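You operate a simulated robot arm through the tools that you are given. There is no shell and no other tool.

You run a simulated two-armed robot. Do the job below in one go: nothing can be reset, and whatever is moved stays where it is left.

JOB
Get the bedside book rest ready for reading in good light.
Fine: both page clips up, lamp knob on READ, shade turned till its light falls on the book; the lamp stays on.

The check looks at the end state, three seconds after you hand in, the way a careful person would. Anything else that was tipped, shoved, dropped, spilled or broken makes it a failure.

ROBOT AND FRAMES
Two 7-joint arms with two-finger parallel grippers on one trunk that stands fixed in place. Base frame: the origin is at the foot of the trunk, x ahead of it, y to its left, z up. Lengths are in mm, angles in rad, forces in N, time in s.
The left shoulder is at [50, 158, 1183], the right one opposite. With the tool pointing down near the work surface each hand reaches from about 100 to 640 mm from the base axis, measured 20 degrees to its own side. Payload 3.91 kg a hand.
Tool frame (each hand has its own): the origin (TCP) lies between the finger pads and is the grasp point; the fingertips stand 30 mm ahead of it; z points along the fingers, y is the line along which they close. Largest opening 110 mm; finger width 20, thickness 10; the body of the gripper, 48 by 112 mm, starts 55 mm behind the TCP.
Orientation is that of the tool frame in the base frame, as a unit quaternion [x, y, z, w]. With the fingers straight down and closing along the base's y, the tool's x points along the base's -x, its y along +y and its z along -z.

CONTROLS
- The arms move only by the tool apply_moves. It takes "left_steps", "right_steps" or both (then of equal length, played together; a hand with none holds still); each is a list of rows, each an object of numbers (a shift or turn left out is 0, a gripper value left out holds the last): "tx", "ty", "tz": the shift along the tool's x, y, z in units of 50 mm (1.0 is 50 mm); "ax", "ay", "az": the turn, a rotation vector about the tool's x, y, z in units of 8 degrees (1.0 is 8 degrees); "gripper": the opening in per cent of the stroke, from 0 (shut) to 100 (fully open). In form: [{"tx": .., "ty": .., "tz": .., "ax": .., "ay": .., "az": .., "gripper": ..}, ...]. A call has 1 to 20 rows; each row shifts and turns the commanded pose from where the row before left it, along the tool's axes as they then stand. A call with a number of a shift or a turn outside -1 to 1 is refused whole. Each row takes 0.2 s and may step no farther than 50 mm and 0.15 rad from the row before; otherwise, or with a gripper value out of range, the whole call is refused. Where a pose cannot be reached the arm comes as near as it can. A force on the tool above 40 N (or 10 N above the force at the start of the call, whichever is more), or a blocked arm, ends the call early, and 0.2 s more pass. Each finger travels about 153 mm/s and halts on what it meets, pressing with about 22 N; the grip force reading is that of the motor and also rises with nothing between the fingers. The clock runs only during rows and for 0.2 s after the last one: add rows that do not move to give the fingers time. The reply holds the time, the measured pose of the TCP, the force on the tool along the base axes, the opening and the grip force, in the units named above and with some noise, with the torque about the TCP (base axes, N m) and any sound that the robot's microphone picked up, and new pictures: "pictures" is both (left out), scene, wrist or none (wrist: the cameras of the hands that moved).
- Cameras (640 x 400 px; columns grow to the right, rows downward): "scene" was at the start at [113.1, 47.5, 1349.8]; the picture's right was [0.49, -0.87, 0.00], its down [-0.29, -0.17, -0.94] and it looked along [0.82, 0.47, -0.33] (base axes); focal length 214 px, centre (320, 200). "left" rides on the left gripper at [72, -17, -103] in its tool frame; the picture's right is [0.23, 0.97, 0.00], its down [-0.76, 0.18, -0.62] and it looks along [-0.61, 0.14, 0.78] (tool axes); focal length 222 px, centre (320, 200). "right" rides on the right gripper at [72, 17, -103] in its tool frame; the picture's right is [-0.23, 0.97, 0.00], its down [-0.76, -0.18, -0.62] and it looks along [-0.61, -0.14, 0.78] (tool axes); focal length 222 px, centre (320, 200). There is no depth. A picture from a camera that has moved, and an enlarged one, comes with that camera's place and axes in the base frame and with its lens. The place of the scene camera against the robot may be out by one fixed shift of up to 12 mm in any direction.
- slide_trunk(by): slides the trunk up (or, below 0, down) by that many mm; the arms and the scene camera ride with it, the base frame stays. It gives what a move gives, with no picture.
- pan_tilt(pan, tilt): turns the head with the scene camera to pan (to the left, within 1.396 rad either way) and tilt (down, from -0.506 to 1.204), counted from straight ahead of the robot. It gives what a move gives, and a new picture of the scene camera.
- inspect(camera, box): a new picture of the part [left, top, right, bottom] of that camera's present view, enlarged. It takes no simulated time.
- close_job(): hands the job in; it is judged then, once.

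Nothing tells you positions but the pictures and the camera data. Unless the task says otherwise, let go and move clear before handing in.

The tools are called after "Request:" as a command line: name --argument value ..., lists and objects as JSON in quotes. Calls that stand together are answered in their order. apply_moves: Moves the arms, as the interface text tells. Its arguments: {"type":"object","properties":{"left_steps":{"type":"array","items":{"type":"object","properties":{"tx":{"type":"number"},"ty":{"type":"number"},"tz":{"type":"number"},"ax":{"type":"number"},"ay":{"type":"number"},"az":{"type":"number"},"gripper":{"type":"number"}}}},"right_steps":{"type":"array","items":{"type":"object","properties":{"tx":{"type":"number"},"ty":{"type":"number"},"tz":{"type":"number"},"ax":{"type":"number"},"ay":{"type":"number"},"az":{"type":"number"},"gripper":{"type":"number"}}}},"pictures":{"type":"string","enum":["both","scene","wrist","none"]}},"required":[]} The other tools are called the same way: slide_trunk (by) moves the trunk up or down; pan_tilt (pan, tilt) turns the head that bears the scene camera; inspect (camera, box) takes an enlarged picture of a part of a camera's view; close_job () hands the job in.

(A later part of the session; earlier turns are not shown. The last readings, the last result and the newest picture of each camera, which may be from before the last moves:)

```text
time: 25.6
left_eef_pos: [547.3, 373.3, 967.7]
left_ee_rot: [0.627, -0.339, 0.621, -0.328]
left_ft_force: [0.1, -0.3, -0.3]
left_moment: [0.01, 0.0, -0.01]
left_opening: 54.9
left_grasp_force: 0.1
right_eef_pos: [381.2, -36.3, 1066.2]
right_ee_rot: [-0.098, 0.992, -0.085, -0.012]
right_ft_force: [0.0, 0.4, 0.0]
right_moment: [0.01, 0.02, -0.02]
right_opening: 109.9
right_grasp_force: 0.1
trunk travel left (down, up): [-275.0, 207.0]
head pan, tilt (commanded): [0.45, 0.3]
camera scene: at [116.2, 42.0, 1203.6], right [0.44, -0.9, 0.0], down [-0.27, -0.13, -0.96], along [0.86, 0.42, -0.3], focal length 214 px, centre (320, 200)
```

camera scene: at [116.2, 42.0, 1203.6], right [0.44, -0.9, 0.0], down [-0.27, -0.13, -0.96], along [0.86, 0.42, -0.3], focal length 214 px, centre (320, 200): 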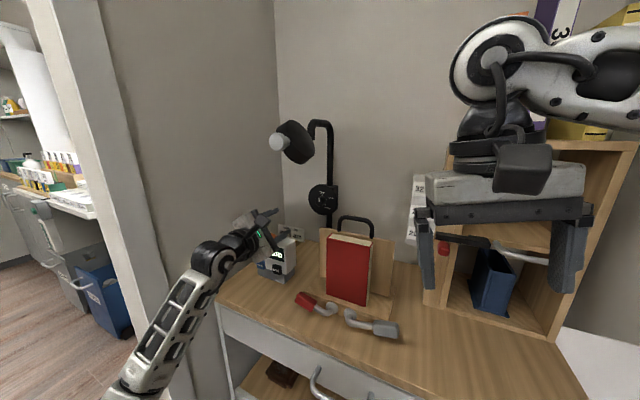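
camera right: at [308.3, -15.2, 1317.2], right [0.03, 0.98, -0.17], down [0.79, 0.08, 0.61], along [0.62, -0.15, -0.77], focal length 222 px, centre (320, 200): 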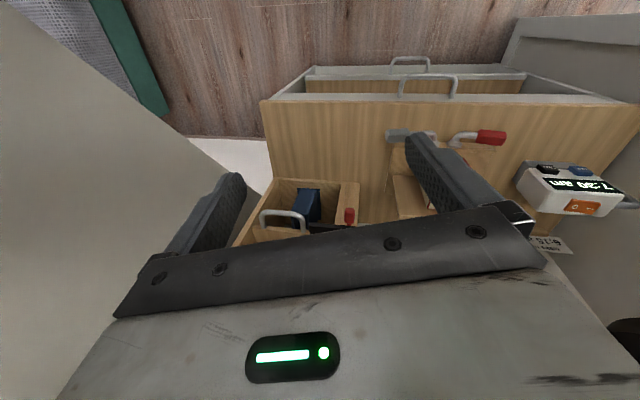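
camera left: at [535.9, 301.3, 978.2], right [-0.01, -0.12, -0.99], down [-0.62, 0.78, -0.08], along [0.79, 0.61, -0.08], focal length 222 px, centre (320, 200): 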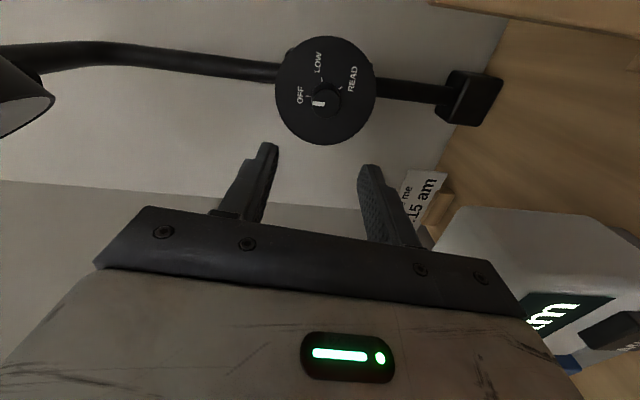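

Request:
apply_moves --left_steps '[{"az": -1}, {"az": -1}, {"az": -1}, {"az": -1}, {}]' --pictures "both"

```text
time: 26.8
left_eef_pos: [546.8, 374.4, 967.9]
left_ee_rot: [0.695, -0.152, 0.687, -0.146]
left_ft_force: [-0.7, -0.2, -0.1]
left_moment: [0.0, 0.03, -0.03]
left_opening: 55.0
left_grasp_force: 0.1
right_eef_pos: [381.7, -37.5, 1065.2]
right_ee_rot: [-0.098, 0.991, -0.085, -0.011]
right_ft_force: [0.2, -0.4, -0.2]
right_moment: [0.0, -0.01, 0.0]
right_opening: 109.7
right_grasp_force: 0.1
trunk travel left (down, up): [-275.0, 207.0]
head pan, tilt (commanded): [0.45, 0.3]
camera scene: at [116.2, 42.0, 1203.6], right [0.44, -0.9, 0.0], down [-0.27, -0.13, -0.96], along [0.86, 0.42, -0.3], focal length 214 px, centre (320, 200)
camera left: at [444.4, 360.7, 1041.8], right [-0.01, -0.98, -0.19], down [-0.63, 0.16, -0.76], along [0.77, 0.11, -0.62], focal length 222 px, centre (320, 200)
```

scene: 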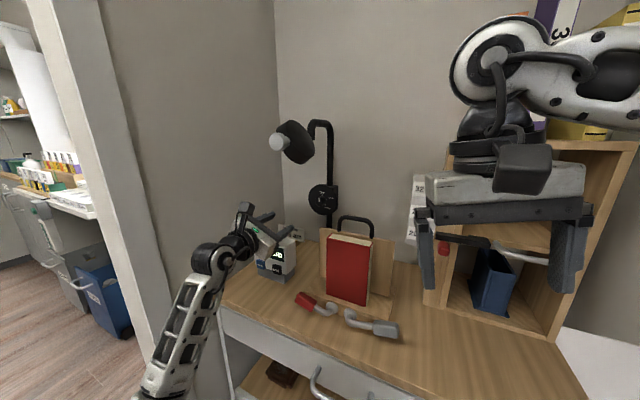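
left: 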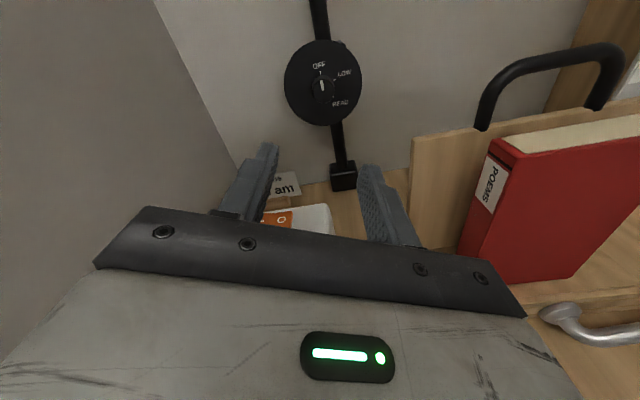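

The hand is now rolled to about -156° with an upright view of the knob and the board. I'll zoom in on both.

Request:
inspect --camera "left" --box '[270, 30, 380, 140]'

Request:
inspect --camera "left" --box '[380, 20, 640, 350]'

```text
3.64 times, centred on (325, 85) of left
camera zoom: at [444.4, 360.7, 1041.8], right [-0.01, -0.98, -0.19], down [-0.63, 0.16, -0.76], along [0.77, 0.11, -0.62], focal length 808 px, centre (302, 618)
```

zoom: 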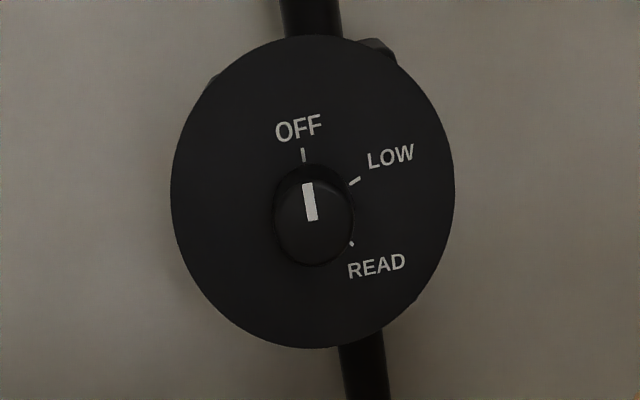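

```text
1.21 times, centred on (510, 185) of left
camera zoom: at [444.4, 360.7, 1041.8], right [-0.01, -0.98, -0.19], down [-0.63, 0.16, -0.76], along [0.77, 0.11, -0.62], focal length 269 px, centre (90, 218)
```

zoom: 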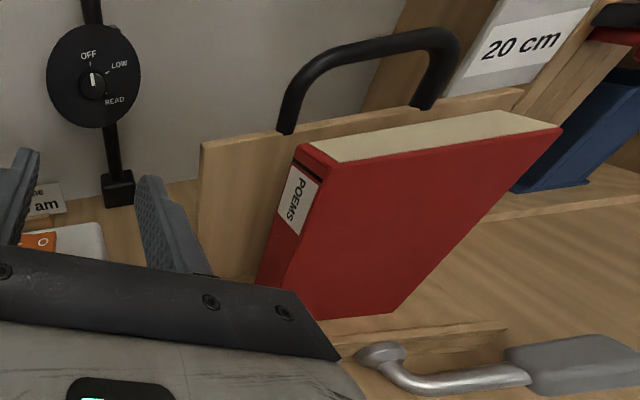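

Request:
apply_moves --left_steps '[{"tx": -0.044, "ty": 0.195}, {"tz": 0.9}, {"tz": 0.9}, {"tz": 0.9}, {"tz": 0.3}, {}]' --pictures "both"

Request:
inspect --camera "left" --box '[220, 0, 420, 200]'

```text
time: 28.2
left_eef_pos: [695.1, 363.5, 961.3]
left_ee_rot: [0.695, -0.153, 0.687, -0.144]
left_ft_force: [1.4, 0.7, -0.2]
left_moment: [0.01, -0.03, 0.0]
left_opening: 54.8
left_grasp_force: 0.1
right_eef_pos: [381.7, -35.6, 1064.3]
right_ee_rot: [-0.097, 0.991, -0.086, -0.012]
right_ft_force: [-0.2, 0.3, 0.0]
right_moment: [-0.03, 0.03, 0.01]
right_opening: 110.2
right_grasp_force: 0.0
trunk travel left (down, up): [-275.0, 207.0]
head pan, tilt (commanded): [0.45, 0.3]
camera scene: at [116.2, 42.0, 1203.6], right [0.44, -0.9, 0.0], down [-0.27, -0.13, -0.96], along [0.86, 0.42, -0.3], focal length 214 px, centre (320, 200)
camera left: at [593.1, 349.9, 1036.0], right [-0.01, -0.98, -0.19], down [-0.63, 0.16, -0.76], along [0.78, 0.11, -0.62], focal length 222 px, centre (320, 200)
```

scene: 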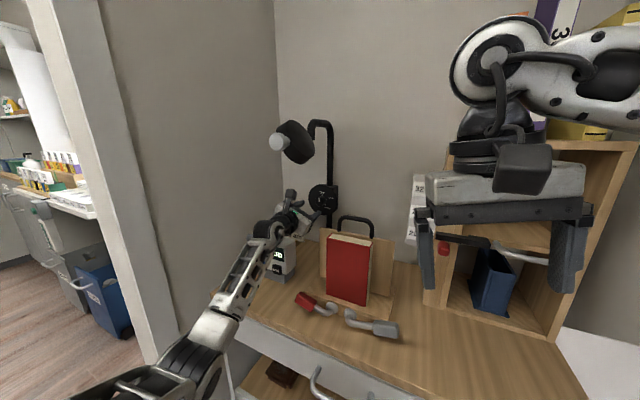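
left: 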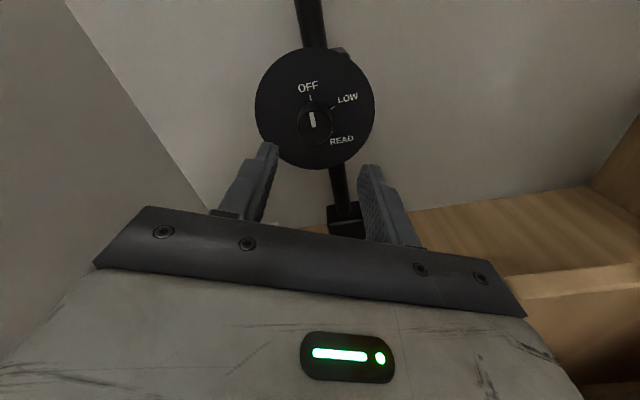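

```text
2.00 times, centred on (320, 100) of left
camera zoom: at [593.1, 349.9, 1036.0], right [-0.01, -0.98, -0.19], down [-0.63, 0.16, -0.76], along [0.78, 0.11, -0.62], focal length 444 px, centre (320, 400)
```

zoom: 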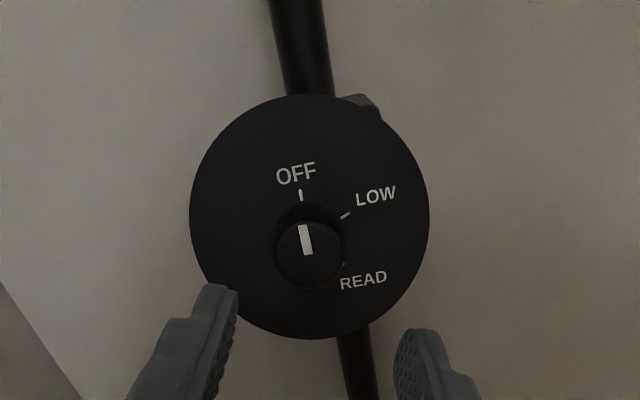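

Combining the views, the knob's front is near [788, 367, 963] and the dial face is near x=810. I'm lined up to within a few mm, so I'll move closer in small steps and check.

Request:
apply_moves --left_steps '[{"tx": 0.012, "ty": -0.071}, {"tz": 0.5}, {"tz": 0.4}, {}]' --pictures "both"

Request:
inspect --camera "left" --box '[220, 50, 420, 230]'

Request:
inspect --camera "scene" --box '[260, 110, 380, 270]'

```text
time: 29.2
left_eef_pos: [742.7, 366.3, 961.9]
left_ee_rot: [0.695, -0.153, 0.687, -0.144]
left_ft_force: [0.2, -0.6, 0.4]
left_moment: [-0.01, -0.04, 0.0]
left_opening: 54.9
left_grasp_force: 0.1
right_eef_pos: [380.8, -37.6, 1065.1]
right_ee_rot: [-0.096, 0.992, -0.086, -0.012]
right_ft_force: [-0.4, -0.5, 0.4]
right_moment: [0.01, -0.02, -0.01]
right_opening: 109.9
right_grasp_force: 0.0
trunk travel left (down, up): [-275.0, 207.0]
head pan, tilt (commanded): [0.45, 0.3]
camera scene: at [116.2, 42.0, 1203.6], right [0.44, -0.9, 0.0], down [-0.27, -0.13, -0.96], along [0.86, 0.42, -0.3], focal length 214 px, centre (320, 200)
camera left: at [640.4, 354.3, 1036.9], right [-0.01, -0.98, -0.19], down [-0.63, 0.16, -0.76], along [0.77, 0.11, -0.62], focal length 222 px, centre (320, 200)
```

scene: 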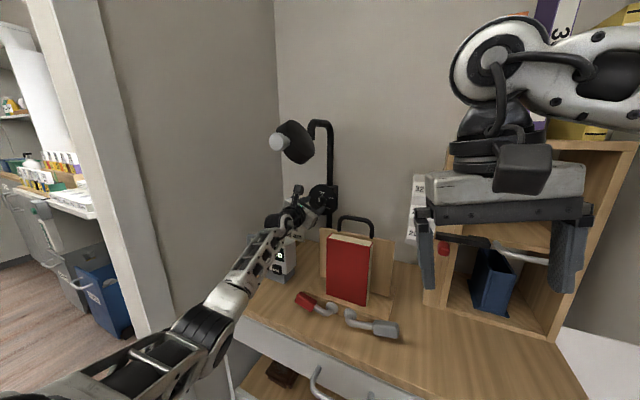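
left: 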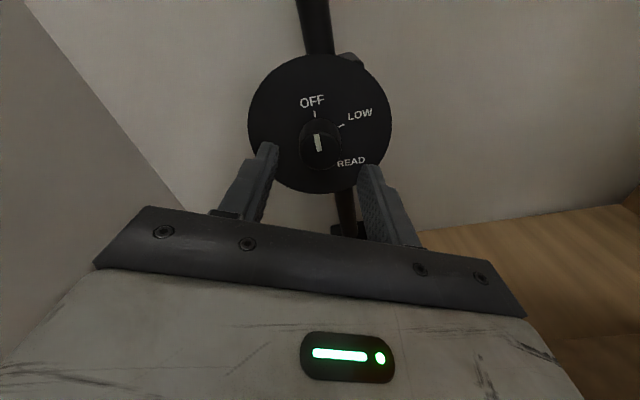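

```text
2.22 times, centred on (320, 140) of left
camera zoom: at [640.4, 354.3, 1036.9], right [-0.01, -0.98, -0.19], down [-0.63, 0.16, -0.76], along [0.77, 0.11, -0.62], focal length 494 px, centre (320, 333)
```

zoom: 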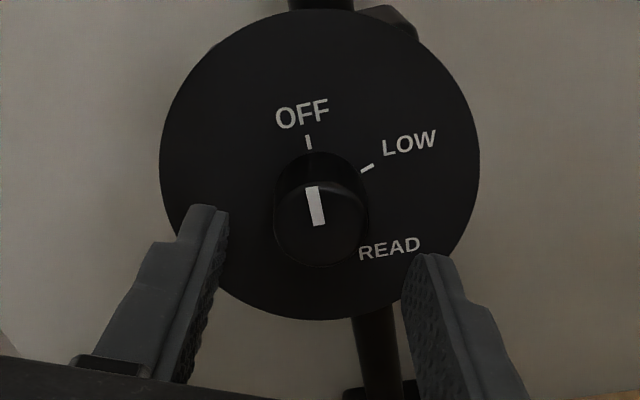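

```text
2.50 times, centred on (320, 190) of scene
camera zoom: at [116.2, 42.0, 1203.6], right [0.44, -0.9, 0.0], down [-0.27, -0.13, -0.96], along [0.86, 0.42, -0.3], focal length 536 px, centre (320, 225)
```

zoom: 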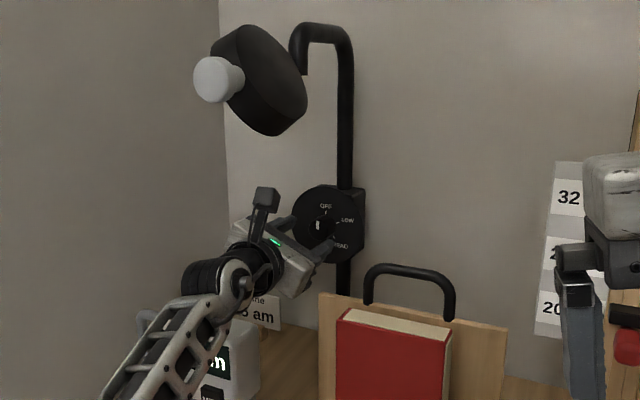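

The knob sits centred between the fingertips. I'll move in the last 30 mm and close the gripper gently.

Request:
apply_moves --left_steps '[{"tz": 0.35}, {"tz": 0.25}, {}]' --pictures "wrist"

Request:
inspect --camera "left" --box '[220, 50, 420, 230]'

```text
time: 30.0
left_eef_pos: [770.7, 367.1, 962.6]
left_ee_rot: [0.695, -0.153, 0.688, -0.144]
left_ft_force: [-0.7, -0.7, -0.6]
left_moment: [0.0, -0.01, 0.02]
left_opening: 55.1
left_grasp_force: 0.2
right_eef_pos: [382.0, -36.4, 1065.1]
right_ee_rot: [-0.097, 0.992, -0.085, -0.012]
right_ft_force: [0.0, 1.0, 0.4]
right_moment: [0.0, 0.02, 0.03]
right_opening: 109.8
right_grasp_force: 0.0
trunk travel left (down, up): [-275.0, 207.0]
head pan, tilt (commanded): [0.45, 0.3]
camera left: at [668.6, 354.6, 1036.2], right [-0.01, -0.98, -0.19], down [-0.63, 0.16, -0.76], along [0.78, 0.11, -0.62], focal length 222 px, centre (320, 200)
```

left: 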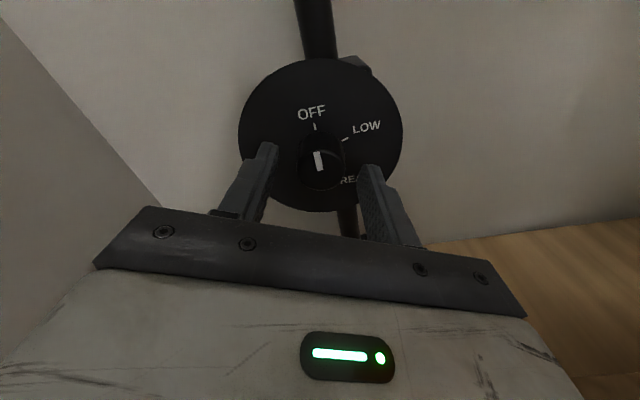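

```text
2.22 times, centred on (320, 140) of left
camera zoom: at [668.6, 354.6, 1036.2], right [-0.01, -0.98, -0.19], down [-0.63, 0.16, -0.76], along [0.78, 0.11, -0.62], focal length 494 px, centre (320, 333)
```

zoom: 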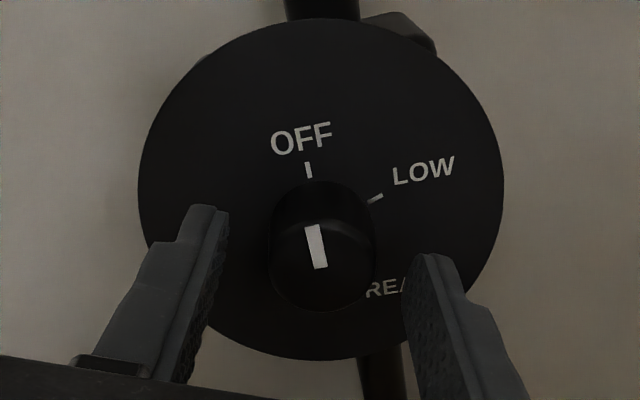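

Request:
apply_moves --left_steps '[{"gripper": 0}, {}, {}]' --pictures "wrist"

Request:
inspect --camera "left" --box '[220, 50, 420, 230]'

```text
time: 30.8
left_eef_pos: [770.9, 365.3, 961.8]
left_ee_rot: [0.695, -0.154, 0.687, -0.144]
left_ft_force: [-0.2, -3.1, -1.2]
left_moment: [0.0, 0.03, -0.16]
left_opening: 32.2
left_grasp_force: 45.2
right_eef_pos: [381.8, -36.0, 1064.6]
right_ee_rot: [-0.098, 0.992, -0.085, -0.011]
right_ft_force: [0.4, -0.6, -0.2]
right_moment: [-0.02, 0.0, -0.01]
right_opening: 110.0
right_grasp_force: 0.1
trunk travel left (down, up): [-275.0, 207.0]
head pan, tilt (commanded): [0.45, 0.3]
camera left: at [668.7, 353.8, 1035.8], right [-0.01, -0.98, -0.19], down [-0.63, 0.16, -0.76], along [0.77, 0.11, -0.62], focal length 222 px, centre (320, 200)
```

left: 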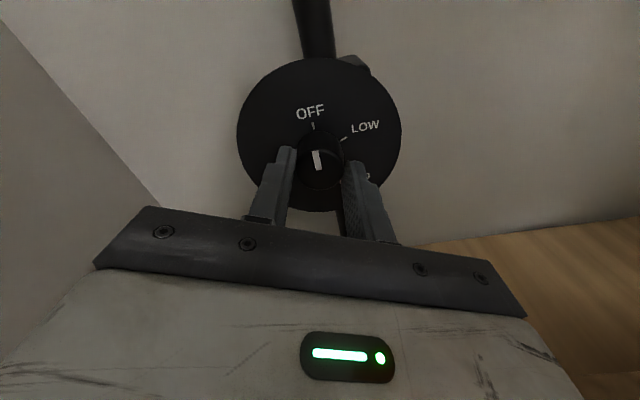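

```text
2.22 times, centred on (320, 140) of left
camera zoom: at [668.7, 353.8, 1035.8], right [-0.01, -0.98, -0.19], down [-0.63, 0.16, -0.76], along [0.77, 0.11, -0.62], focal length 494 px, centre (320, 333)
```

zoom: 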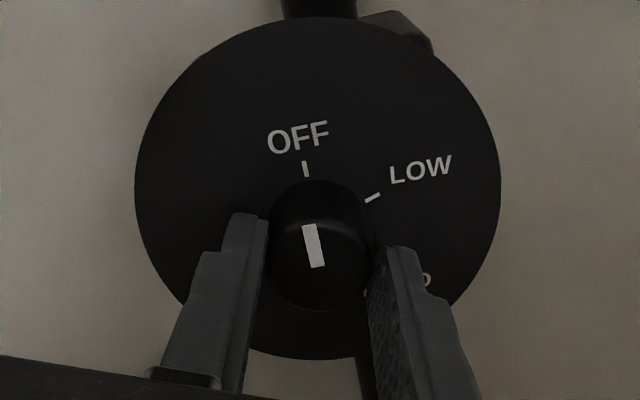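

The gripper has the knob, opening 32 mm. I'll turn it clockwise a little and check that it follows.

Request:
apply_moves --left_steps '[{"az": 0.8}, {"az": 0.8}, {"az": 0.8}, {"az": 0.8}, {}]' --pictures "wrist"

Request:
inspect --camera "left" --box '[220, 50, 420, 230]'

```text
time: 32.0
left_eef_pos: [771.5, 365.9, 960.3]
left_ee_rot: [0.643, -0.304, 0.638, -0.295]
left_ft_force: [-1.4, -4.6, -1.9]
left_moment: [0.01, 0.2, 0.07]
left_opening: 32.6
left_grasp_force: 44.8
right_eef_pos: [381.9, -37.3, 1065.8]
right_ee_rot: [-0.097, 0.992, -0.086, -0.012]
right_ft_force: [0.1, -0.2, 0.2]
right_moment: [-0.02, 0.0, 0.01]
right_opening: 110.0
right_grasp_force: 0.1
trunk travel left (down, up): [-275.0, 207.0]
head pan, tilt (commanded): [0.45, 0.3]
camera left: at [668.1, 323.0, 1021.7], right [-0.02, -0.8, -0.6], down [-0.63, 0.48, -0.62], along [0.78, 0.37, -0.51], focal length 222 px, centre (320, 200)
```

left: 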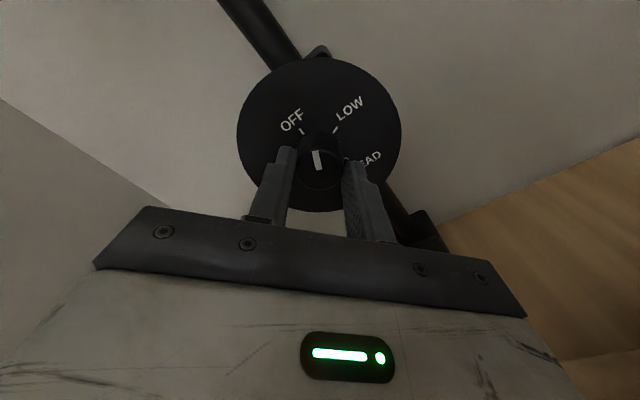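

```text
2.22 times, centred on (320, 140) of left
camera zoom: at [668.1, 323.0, 1021.7], right [-0.02, -0.8, -0.6], down [-0.63, 0.48, -0.62], along [0.78, 0.37, -0.51], focal length 494 px, centre (320, 333)
```

zoom: 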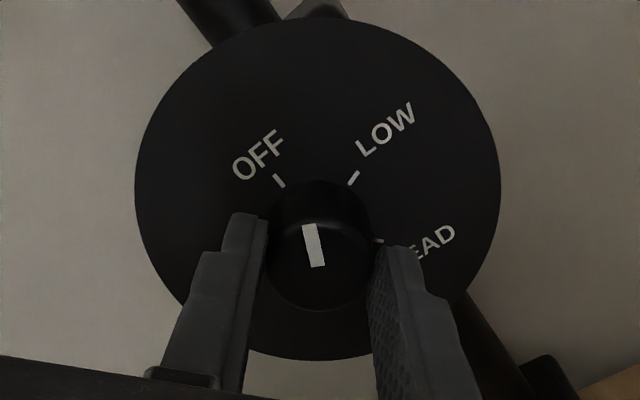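

The knob turns with the hand. I'll carry on past LOW, watching the camera's clearance, then let go and re-grip for the rest.

Request:
apply_moves --left_steps '[{"az": 0.8}, {"az": 0.8}, {"az": 0.8}, {"az": 0.8}, {"az": 0.8}, {"az": 0.8}, {}]' --pictures "both"

Request:
inspect --camera "left" --box '[220, 50, 420, 230]'

```text
time: 33.6
left_eef_pos: [770.9, 365.7, 959.0]
left_ee_rot: [0.507, -0.5, 0.506, -0.486]
left_ft_force: [-12.2, -8.1, -7.1]
left_moment: [0.0, 0.15, -0.25]
left_opening: 32.2
left_grasp_force: 44.8
right_eef_pos: [380.6, -37.4, 1065.5]
right_ee_rot: [-0.097, 0.992, -0.085, -0.013]
right_ft_force: [-0.3, -0.1, 0.0]
right_moment: [-0.01, 0.0, -0.03]
right_opening: 109.9
right_grasp_force: 0.0
trunk travel left (down, up): [-275.0, 207.0]
head pan, tilt (commanded): [0.45, 0.3]
camera scene: at [115.7, 41.6, 1203.6], right [0.44, -0.9, 0.0], down [-0.27, -0.13, -0.96], along [0.86, 0.42, -0.3], focal length 214 px, centre (320, 200)
camera left: at [667.3, 295.4, 980.4], right [-0.02, -0.25, -0.97], down [-0.62, 0.76, -0.19], along [0.79, 0.59, -0.17], focal length 222 px, centre (320, 200)
```

scene: 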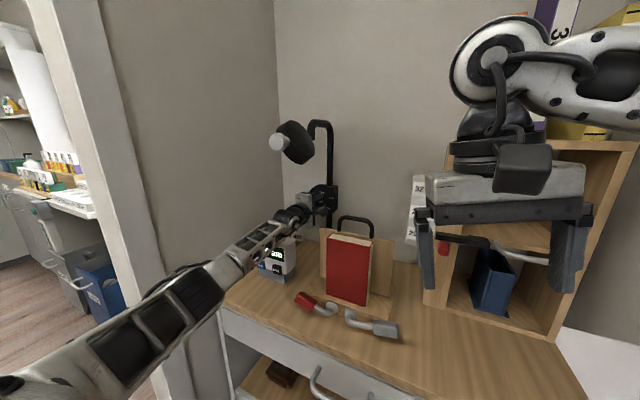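
left: 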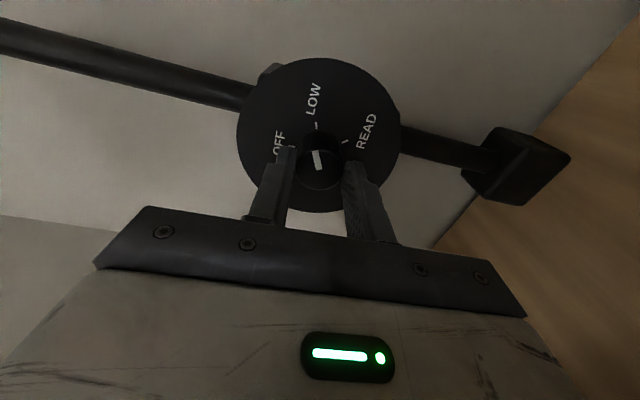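

```text
2.22 times, centred on (320, 140) of left
camera zoom: at [667.3, 295.4, 980.4], right [-0.02, -0.25, -0.97], down [-0.62, 0.76, -0.19], along [0.79, 0.59, -0.17], focal length 494 px, centre (320, 333)
```

zoom: 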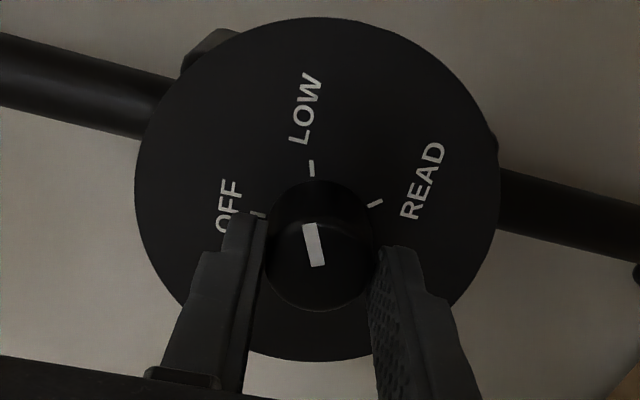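

Request:
inspect --camera "scene" --box '[220, 170, 380, 300]'

```text
3.08 times, centred on (300, 235) of scene
camera zoom: at [115.7, 41.6, 1203.6], right [0.44, -0.9, 0.0], down [-0.27, -0.13, -0.96], along [0.86, 0.42, -0.3], focal length 660 px, centre (382, 92)
```

zoom: 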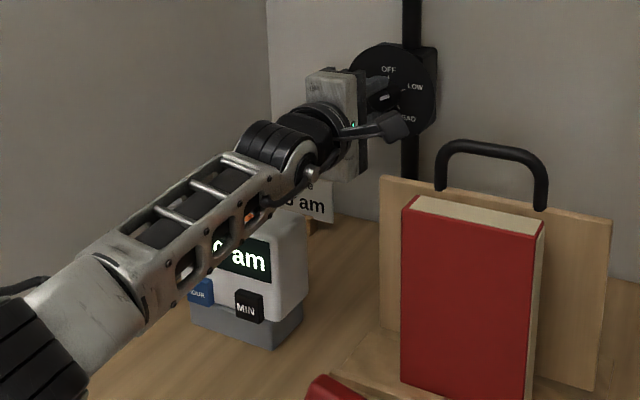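

The clock hasn't moved and the arm is clear of it. I'll finish the turn to LOW, release, roll back and re-grip.

Request:
apply_moves --left_steps '[{"az": 0.7}, {}, {"gripper": 50}, {}, {}]' --pictures "wrist"

Request:
inspect --camera "left" --box '[220, 50, 420, 230]'

```text
time: 34.8
left_eef_pos: [772.8, 366.5, 961.4]
left_ee_rot: [-0.483, 0.522, -0.482, 0.511]
left_ft_force: [0.3, -0.3, -0.3]
left_moment: [0.0, 0.0, -0.01]
left_opening: 54.9
left_grasp_force: 0.0
right_eef_pos: [381.6, -37.0, 1065.0]
right_ee_rot: [-0.097, 0.992, -0.085, -0.012]
right_ft_force: [-0.2, 0.4, 1.1]
right_moment: [-0.02, -0.01, -0.05]
right_opening: 110.1
right_grasp_force: 0.0
trunk travel left (down, up): [-275.0, 207.0]
head pan, tilt (commanded): [0.45, 0.3]
camera left: at [668.8, 294.6, 974.3], right [-0.01, -0.16, -0.99], down [-0.62, 0.78, -0.12], along [0.79, 0.61, -0.11], focal length 222 px, centre (320, 200)
```

left: 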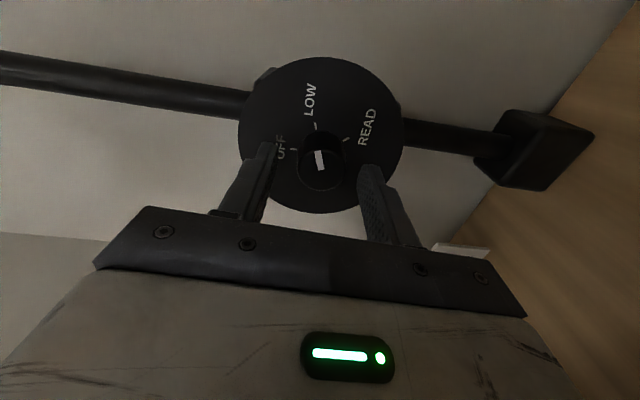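

```text
2.22 times, centred on (320, 140) of left
camera zoom: at [668.8, 294.6, 974.3], right [-0.01, -0.16, -0.99], down [-0.62, 0.78, -0.12], along [0.79, 0.61, -0.11], focal length 494 px, centre (320, 333)
```

zoom: 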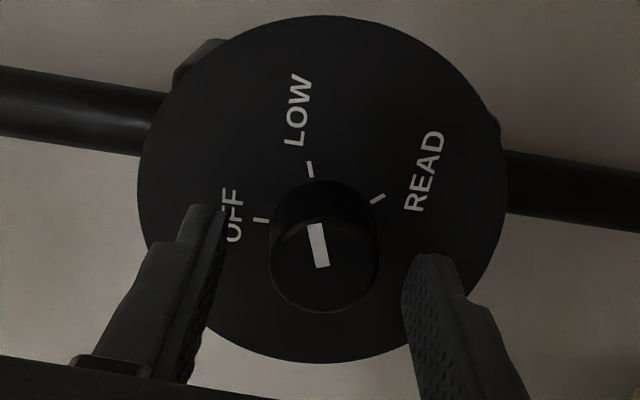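

The knob is at LOW. Now I'll roll back around it with open fingers and re-grip.

Request:
apply_moves --left_steps '[{"az": -1}, {"az": -1}, {"az": -1}, {"az": -1}, {"az": -1}, {"az": -1}, {"az": -1}, {"az": -1}, {"az": -0.75}, {}, {"gripper": 0}, {}, {}]' --pictures "wrist"

Request:
inspect --camera "left" --box '[220, 50, 420, 230]'

```text
time: 37.6
left_eef_pos: [771.1, 366.3, 961.8]
left_ee_rot: [0.695, -0.151, 0.688, -0.141]
left_ft_force: [1.7, 0.8, 1.8]
left_moment: [0.0, -0.04, 0.08]
left_opening: 32.2
left_grasp_force: 44.8
right_eef_pos: [382.1, -36.9, 1065.2]
right_ee_rot: [-0.097, 0.992, -0.085, -0.013]
right_ft_force: [-0.5, -0.2, -0.3]
right_moment: [-0.02, 0.01, -0.01]
right_opening: 110.1
right_grasp_force: 0.0
trunk travel left (down, up): [-275.0, 207.0]
head pan, tilt (commanded): [0.45, 0.3]
camera left: at [668.8, 354.3, 1035.5], right [-0.01, -0.98, -0.19], down [-0.63, 0.15, -0.76], along [0.78, 0.11, -0.62], focal length 222 px, centre (320, 200)
```

left: 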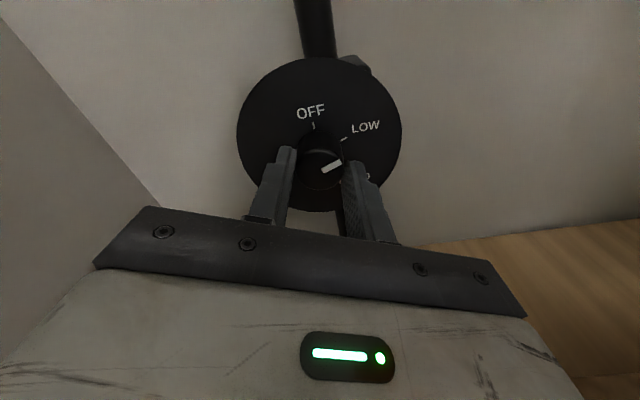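

```text
2.22 times, centred on (320, 140) of left
camera zoom: at [668.8, 354.3, 1035.5], right [-0.01, -0.98, -0.19], down [-0.63, 0.15, -0.76], along [0.78, 0.11, -0.62], focal length 494 px, centre (320, 333)
```

zoom: 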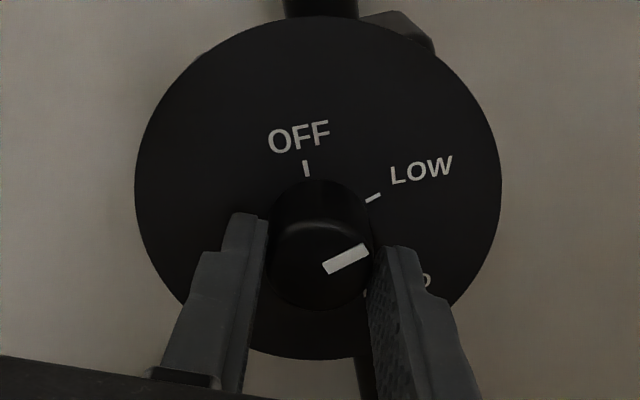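

Request:
apply_moves --left_steps '[{"az": 0.8}, {"az": 0.8}, {"az": 0.8}, {"az": 0.8}, {"az": 0.8}, {"az": 0.8}, {"az": 0.8}, {"az": 0.8}, {"az": 0.8}, {"az": 0.8}, {"az": 0.75}, {}]' --pictures "both"

Request:
inspect --camera "left" --box '[220, 50, 420, 230]'

```text
time: 40.2
left_eef_pos: [772.1, 365.3, 960.2]
left_ee_rot: [-0.484, 0.524, -0.482, 0.509]
left_ft_force: [-29.2, -11.8, -13.1]
left_moment: [-0.53, 0.32, -0.53]
left_opening: 32.4
left_grasp_force: 44.9
right_eef_pos: [379.5, -35.9, 1066.2]
right_ee_rot: [-0.097, 0.992, -0.086, -0.011]
right_ft_force: [0.3, 0.8, 0.4]
right_moment: [0.02, -0.05, 0.0]
right_opening: 110.0
right_grasp_force: 0.0
trunk travel left (down, up): [-275.0, 207.0]
head pan, tilt (commanded): [0.45, 0.3]
camera scene: at [114.9, 41.7, 1203.6], right [0.44, -0.9, 0.0], down [-0.26, -0.13, -0.96], along [0.86, 0.42, -0.29], focal length 214 px, centre (320, 200)
camera left: at [667.4, 294.3, 973.5], right [-0.02, -0.16, -0.99], down [-0.62, 0.78, -0.11], along [0.79, 0.61, -0.11], focal length 222 px, centre (320, 200)
```

scene: 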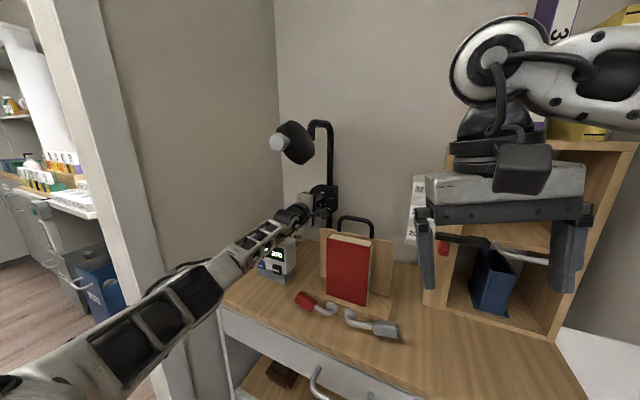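
left: 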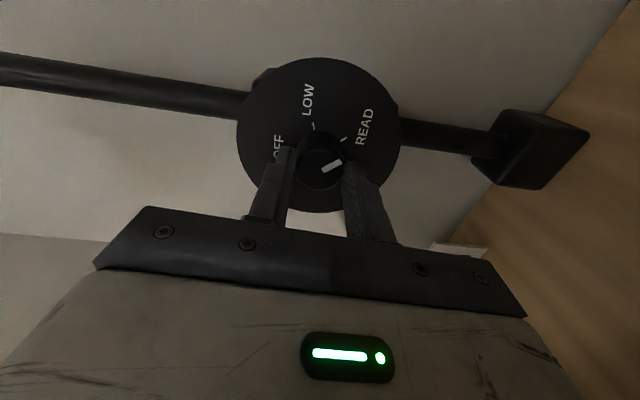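

```text
2.22 times, centred on (320, 140) of left
camera zoom: at [667.4, 294.3, 973.5], right [-0.02, -0.16, -0.99], down [-0.62, 0.78, -0.11], along [0.79, 0.61, -0.11], focal length 494 px, centre (320, 333)
```

zoom: 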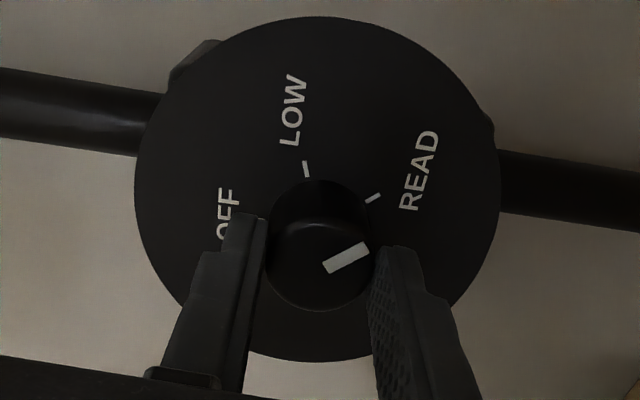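

The pointer is on READ. I'll release, back straight out and check the dial and the lamp.

Request:
apply_moves --left_steps '[{"gripper": 50}, {}, {}]' --pictures "both"

Request:
inspect --camera "left" --box '[220, 50, 420, 230]'

Request:
inspect --camera "scene" --box '[220, 100, 380, 300]'

```text
time: 41.0
left_eef_pos: [771.8, 368.1, 962.7]
left_ee_rot: [-0.483, 0.522, -0.483, 0.512]
left_ft_force: [0.4, 0.6, 1.1]
left_moment: [-0.03, 0.03, 0.0]
left_opening: 55.0
left_grasp_force: 0.1
right_eef_pos: [381.6, -36.6, 1066.2]
right_ee_rot: [-0.097, 0.992, -0.086, -0.011]
right_ft_force: [-0.6, 0.4, -0.8]
right_moment: [-0.01, -0.03, 0.0]
right_opening: 110.4
right_grasp_force: 0.0
trunk travel left (down, up): [-275.0, 207.0]
head pan, tilt (commanded): [0.45, 0.3]
camera scene: at [116.2, 42.0, 1203.6], right [0.44, -0.9, 0.0], down [-0.27, -0.13, -0.96], along [0.86, 0.42, -0.3], focal length 214 px, centre (320, 200)
camera left: at [668.4, 295.9, 975.1], right [-0.01, -0.16, -0.99], down [-0.62, 0.78, -0.12], along [0.79, 0.61, -0.11], focal length 222 px, centre (320, 200)
```

scene: 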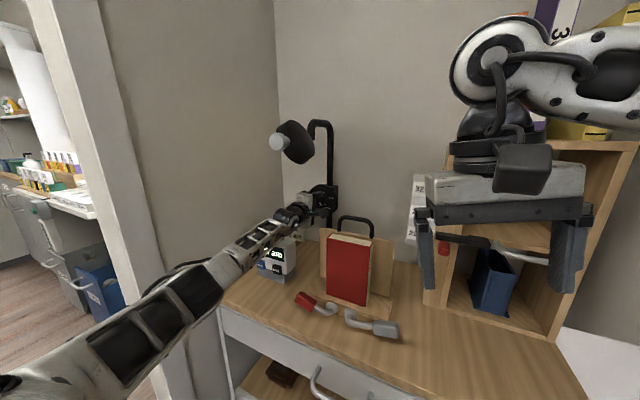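
left: 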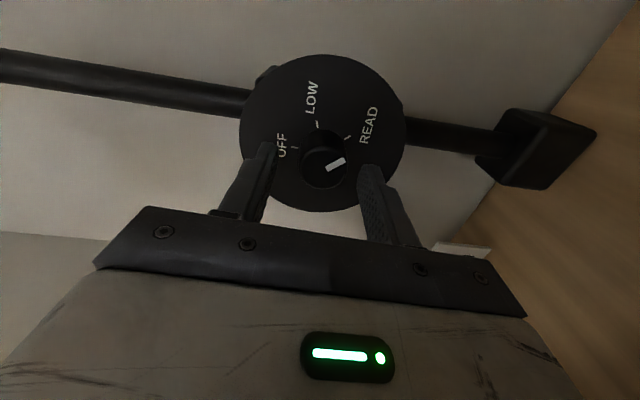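

```text
2.22 times, centred on (320, 140) of left
camera zoom: at [668.4, 295.9, 975.1], right [-0.01, -0.16, -0.99], down [-0.62, 0.78, -0.12], along [0.79, 0.61, -0.11], focal length 494 px, centre (320, 333)
```

zoom: 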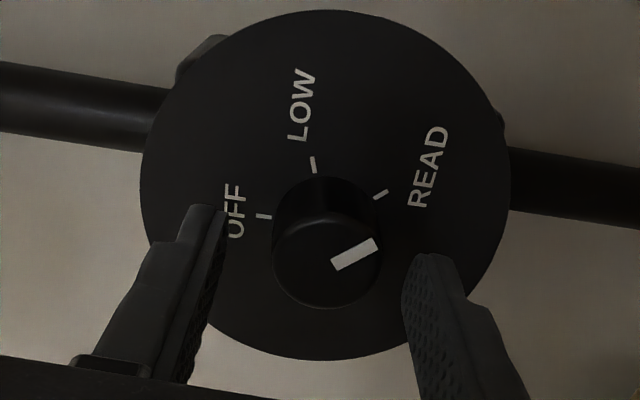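

```text
2.00 times, centred on (300, 200) of scene
camera zoom: at [116.2, 42.0, 1203.6], right [0.44, -0.9, 0.0], down [-0.27, -0.13, -0.96], along [0.86, 0.42, -0.3], focal length 429 px, centre (360, 200)
```

zoom: 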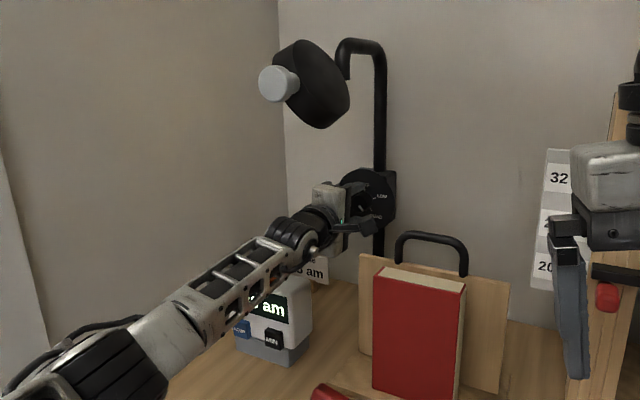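

The pointer lines up with the READ tick. I'll roll the camera up over the board, retreat straight back, then climb to the shade handle's height.

Request:
apply_moves --left_steps '[{"az": -1}, {"az": -1}, {"az": -1}, {"az": -1}, {"az": -1}, {"az": -1}, {"tz": -0.8}, {"tz": -1}, {"tz": -1}, {"tz": -1}, {"tz": -1}, {"tz": -1}, {"tz": -0.6}, {}]' --pictures "both"

```text
time: 44.0
left_eef_pos: [449.2, 368.4, 965.9]
left_ee_rot: [0.654, -0.281, 0.648, -0.271]
left_ft_force: [-0.9, 0.7, 0.3]
left_moment: [0.01, 0.01, 0.04]
left_opening: 55.1
left_grasp_force: 0.0
right_eef_pos: [381.4, -36.0, 1065.4]
right_ee_rot: [-0.097, 0.992, -0.085, -0.013]
right_ft_force: [0.2, -0.3, -0.1]
right_moment: [0.01, 0.02, 0.02]
right_opening: 110.3
right_grasp_force: 0.0
trunk travel left (down, up): [-275.0, 207.0]
head pan, tilt (commanded): [0.45, 0.3]
camera scene: at [116.0, 42.0, 1203.6], right [0.44, -0.9, 0.0], down [-0.27, -0.13, -0.96], along [0.86, 0.42, -0.3], focal length 214 px, centre (320, 200)
camera left: at [347.0, 329.8, 1029.9], right [-0.02, -0.84, -0.54], down [-0.63, 0.43, -0.65], along [0.78, 0.33, -0.53], focal length 222 px, centre (320, 200)
```

scene: 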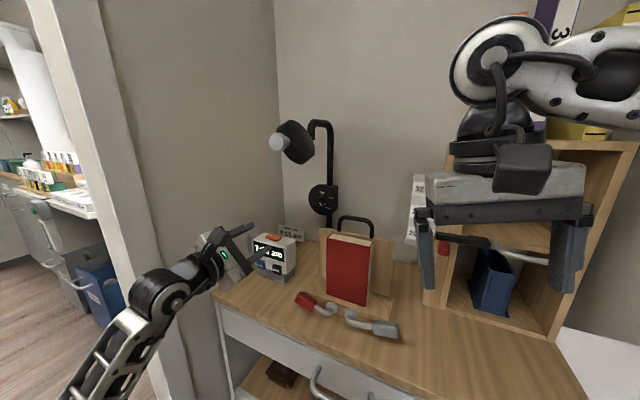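
left: 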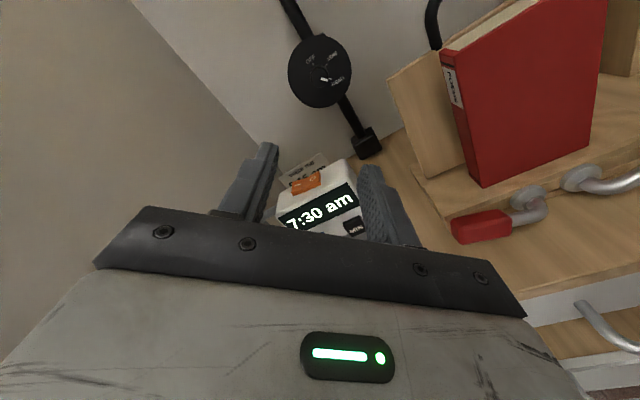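

The knob reads READ and nothing else has moved. From here I also have a good view of the clips, so I'll zoom in before going up to the shade.

Request:
inspect --camera "left" --box '[270, 20, 370, 120]'

Request:
inspect --camera "left" --box '[430, 130, 640, 320]'

Request:
inspect --camera "scene" --box '[280, 220, 420, 350]'

```text
4.00 times, centred on (320, 70) of left
camera zoom: at [347.0, 329.8, 1029.9], right [-0.02, -0.84, -0.54], down [-0.63, 0.43, -0.65], along [0.78, 0.33, -0.53], focal length 888 px, centre (320, 720)
```

zoom: 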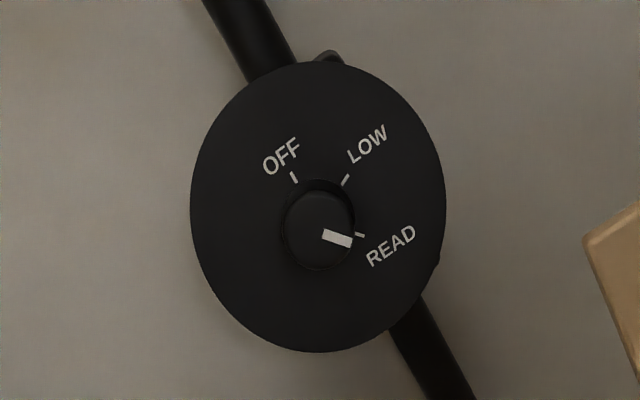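

```text
2.11 times, centred on (535, 225) of left
camera zoom: at [347.0, 329.8, 1029.9], right [-0.02, -0.84, -0.54], down [-0.63, 0.43, -0.65], along [0.78, 0.33, -0.53], focal length 468 px, centre (-133, 147)
```

zoom: 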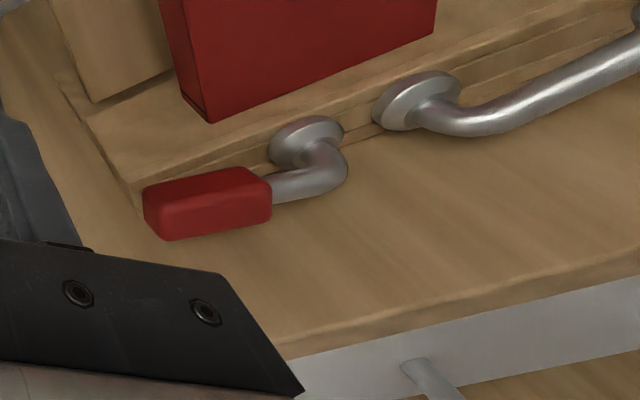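

```text
3.08 times, centred on (350, 285) of scene
camera zoom: at [116.0, 42.0, 1203.6], right [0.44, -0.9, 0.0], down [-0.27, -0.13, -0.96], along [0.86, 0.42, -0.3], focal length 660 px, centre (228, -62)
```

zoom: 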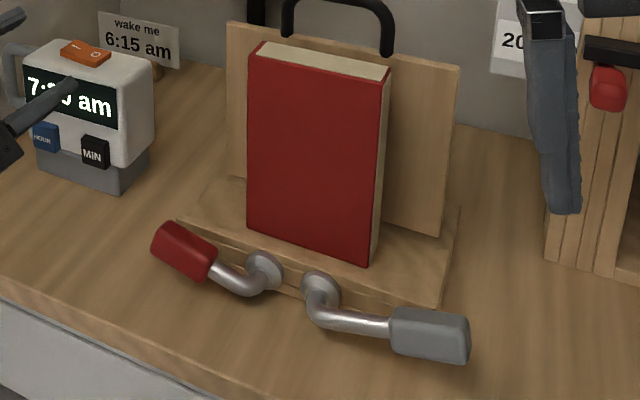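

READ is confirmed. The clip handles sit about 30 mm above the desk. I'll now rise to the shade handle's height at a stand-off and roll to the starting angle for the turn.

Request:
apply_moves --left_steps '[{"tx": 0.634, "ty": -0.584}, {"tx": 0.634, "ty": -0.584}, {"tx": 0.634, "ty": -0.584}, {"tx": 0.634, "ty": -0.584}, {"tx": 0.634, "ty": -0.584}, {"az": 1}, {"az": 1}, {"az": 1}, {"az": 1}, {"az": 1}, {"az": 1}, {"az": 1}, {"az": 1}, {"az": 1}, {"az": 1}, {"az": 0.5, "gripper": 70}, {}]' --pictures "both"

```text
time: 47.6
left_eef_pos: [454.4, 356.8, 1181.2]
left_ee_rot: [-0.298, 0.647, -0.3, 0.635]
left_ft_force: [0.5, -0.4, 0.4]
left_moment: [0.03, -0.01, 0.02]
left_opening: 77.0
left_grasp_force: 0.1
right_eef_pos: [381.5, -36.5, 1064.9]
right_ee_rot: [-0.097, 0.992, -0.085, -0.011]
right_ft_force: [0.3, -0.8, 0.2]
right_moment: [0.01, -0.03, -0.02]
right_opening: 110.1
right_grasp_force: 0.0
trunk travel left (down, up): [-275.0, 207.0]
head pan, tilt (commanded): [0.45, 0.3]
camera scene: at [116.2, 42.0, 1203.6], right [0.44, -0.9, 0.0], down [-0.27, -0.13, -0.96], along [0.86, 0.42, -0.3], focal length 214 px, centre (320, 200)
camera left: at [351.0, 293.0, 1148.3], right [-0.01, 0.45, -0.89], down [-0.61, 0.7, 0.36], along [0.79, 0.55, 0.27], focal length 222 px, centre (320, 200)
```

scene: 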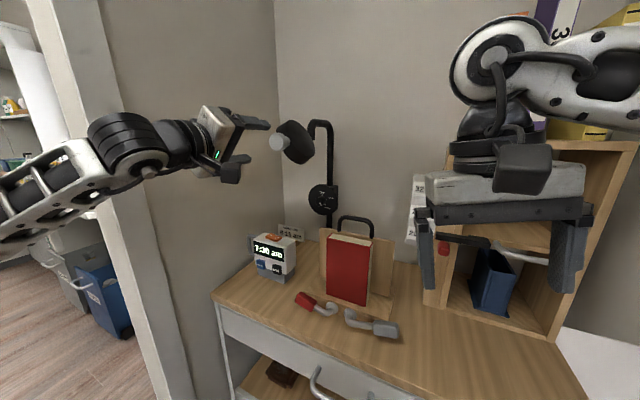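
left: 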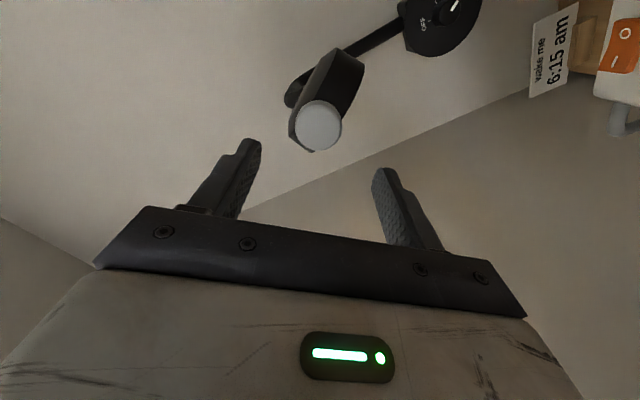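

Request:
inspect --camera "left" --box '[260, 30, 400, 170]'

Request:
inspect --camera "scene" --box '[230, 100, 350, 180]'

```text
2.86 times, centred on (330, 100) of left
camera zoom: at [351.0, 293.0, 1148.3], right [-0.01, 0.45, -0.89], down [-0.61, 0.7, 0.36], along [0.79, 0.55, 0.27], focal length 635 px, centre (291, 486)
```

zoom: 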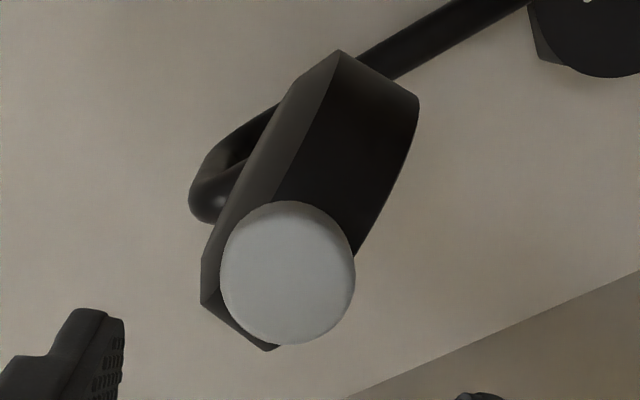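

```text
5.00 times, centred on (290, 140) of scene
camera zoom: at [116.2, 42.0, 1203.6], right [0.44, -0.9, 0.0], down [-0.27, -0.13, -0.96], along [0.86, 0.42, -0.3], focal length 1072 px, centre (470, 500)
```

zoom: 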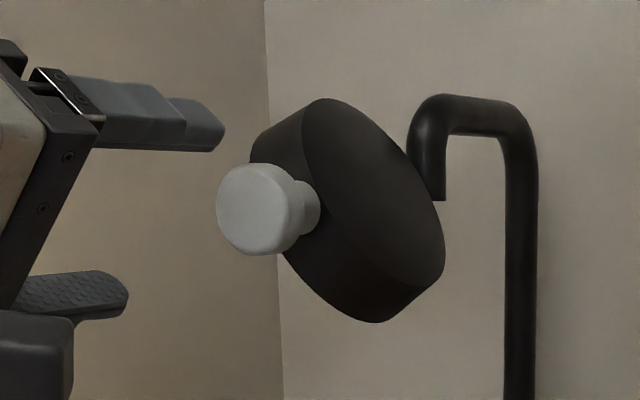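

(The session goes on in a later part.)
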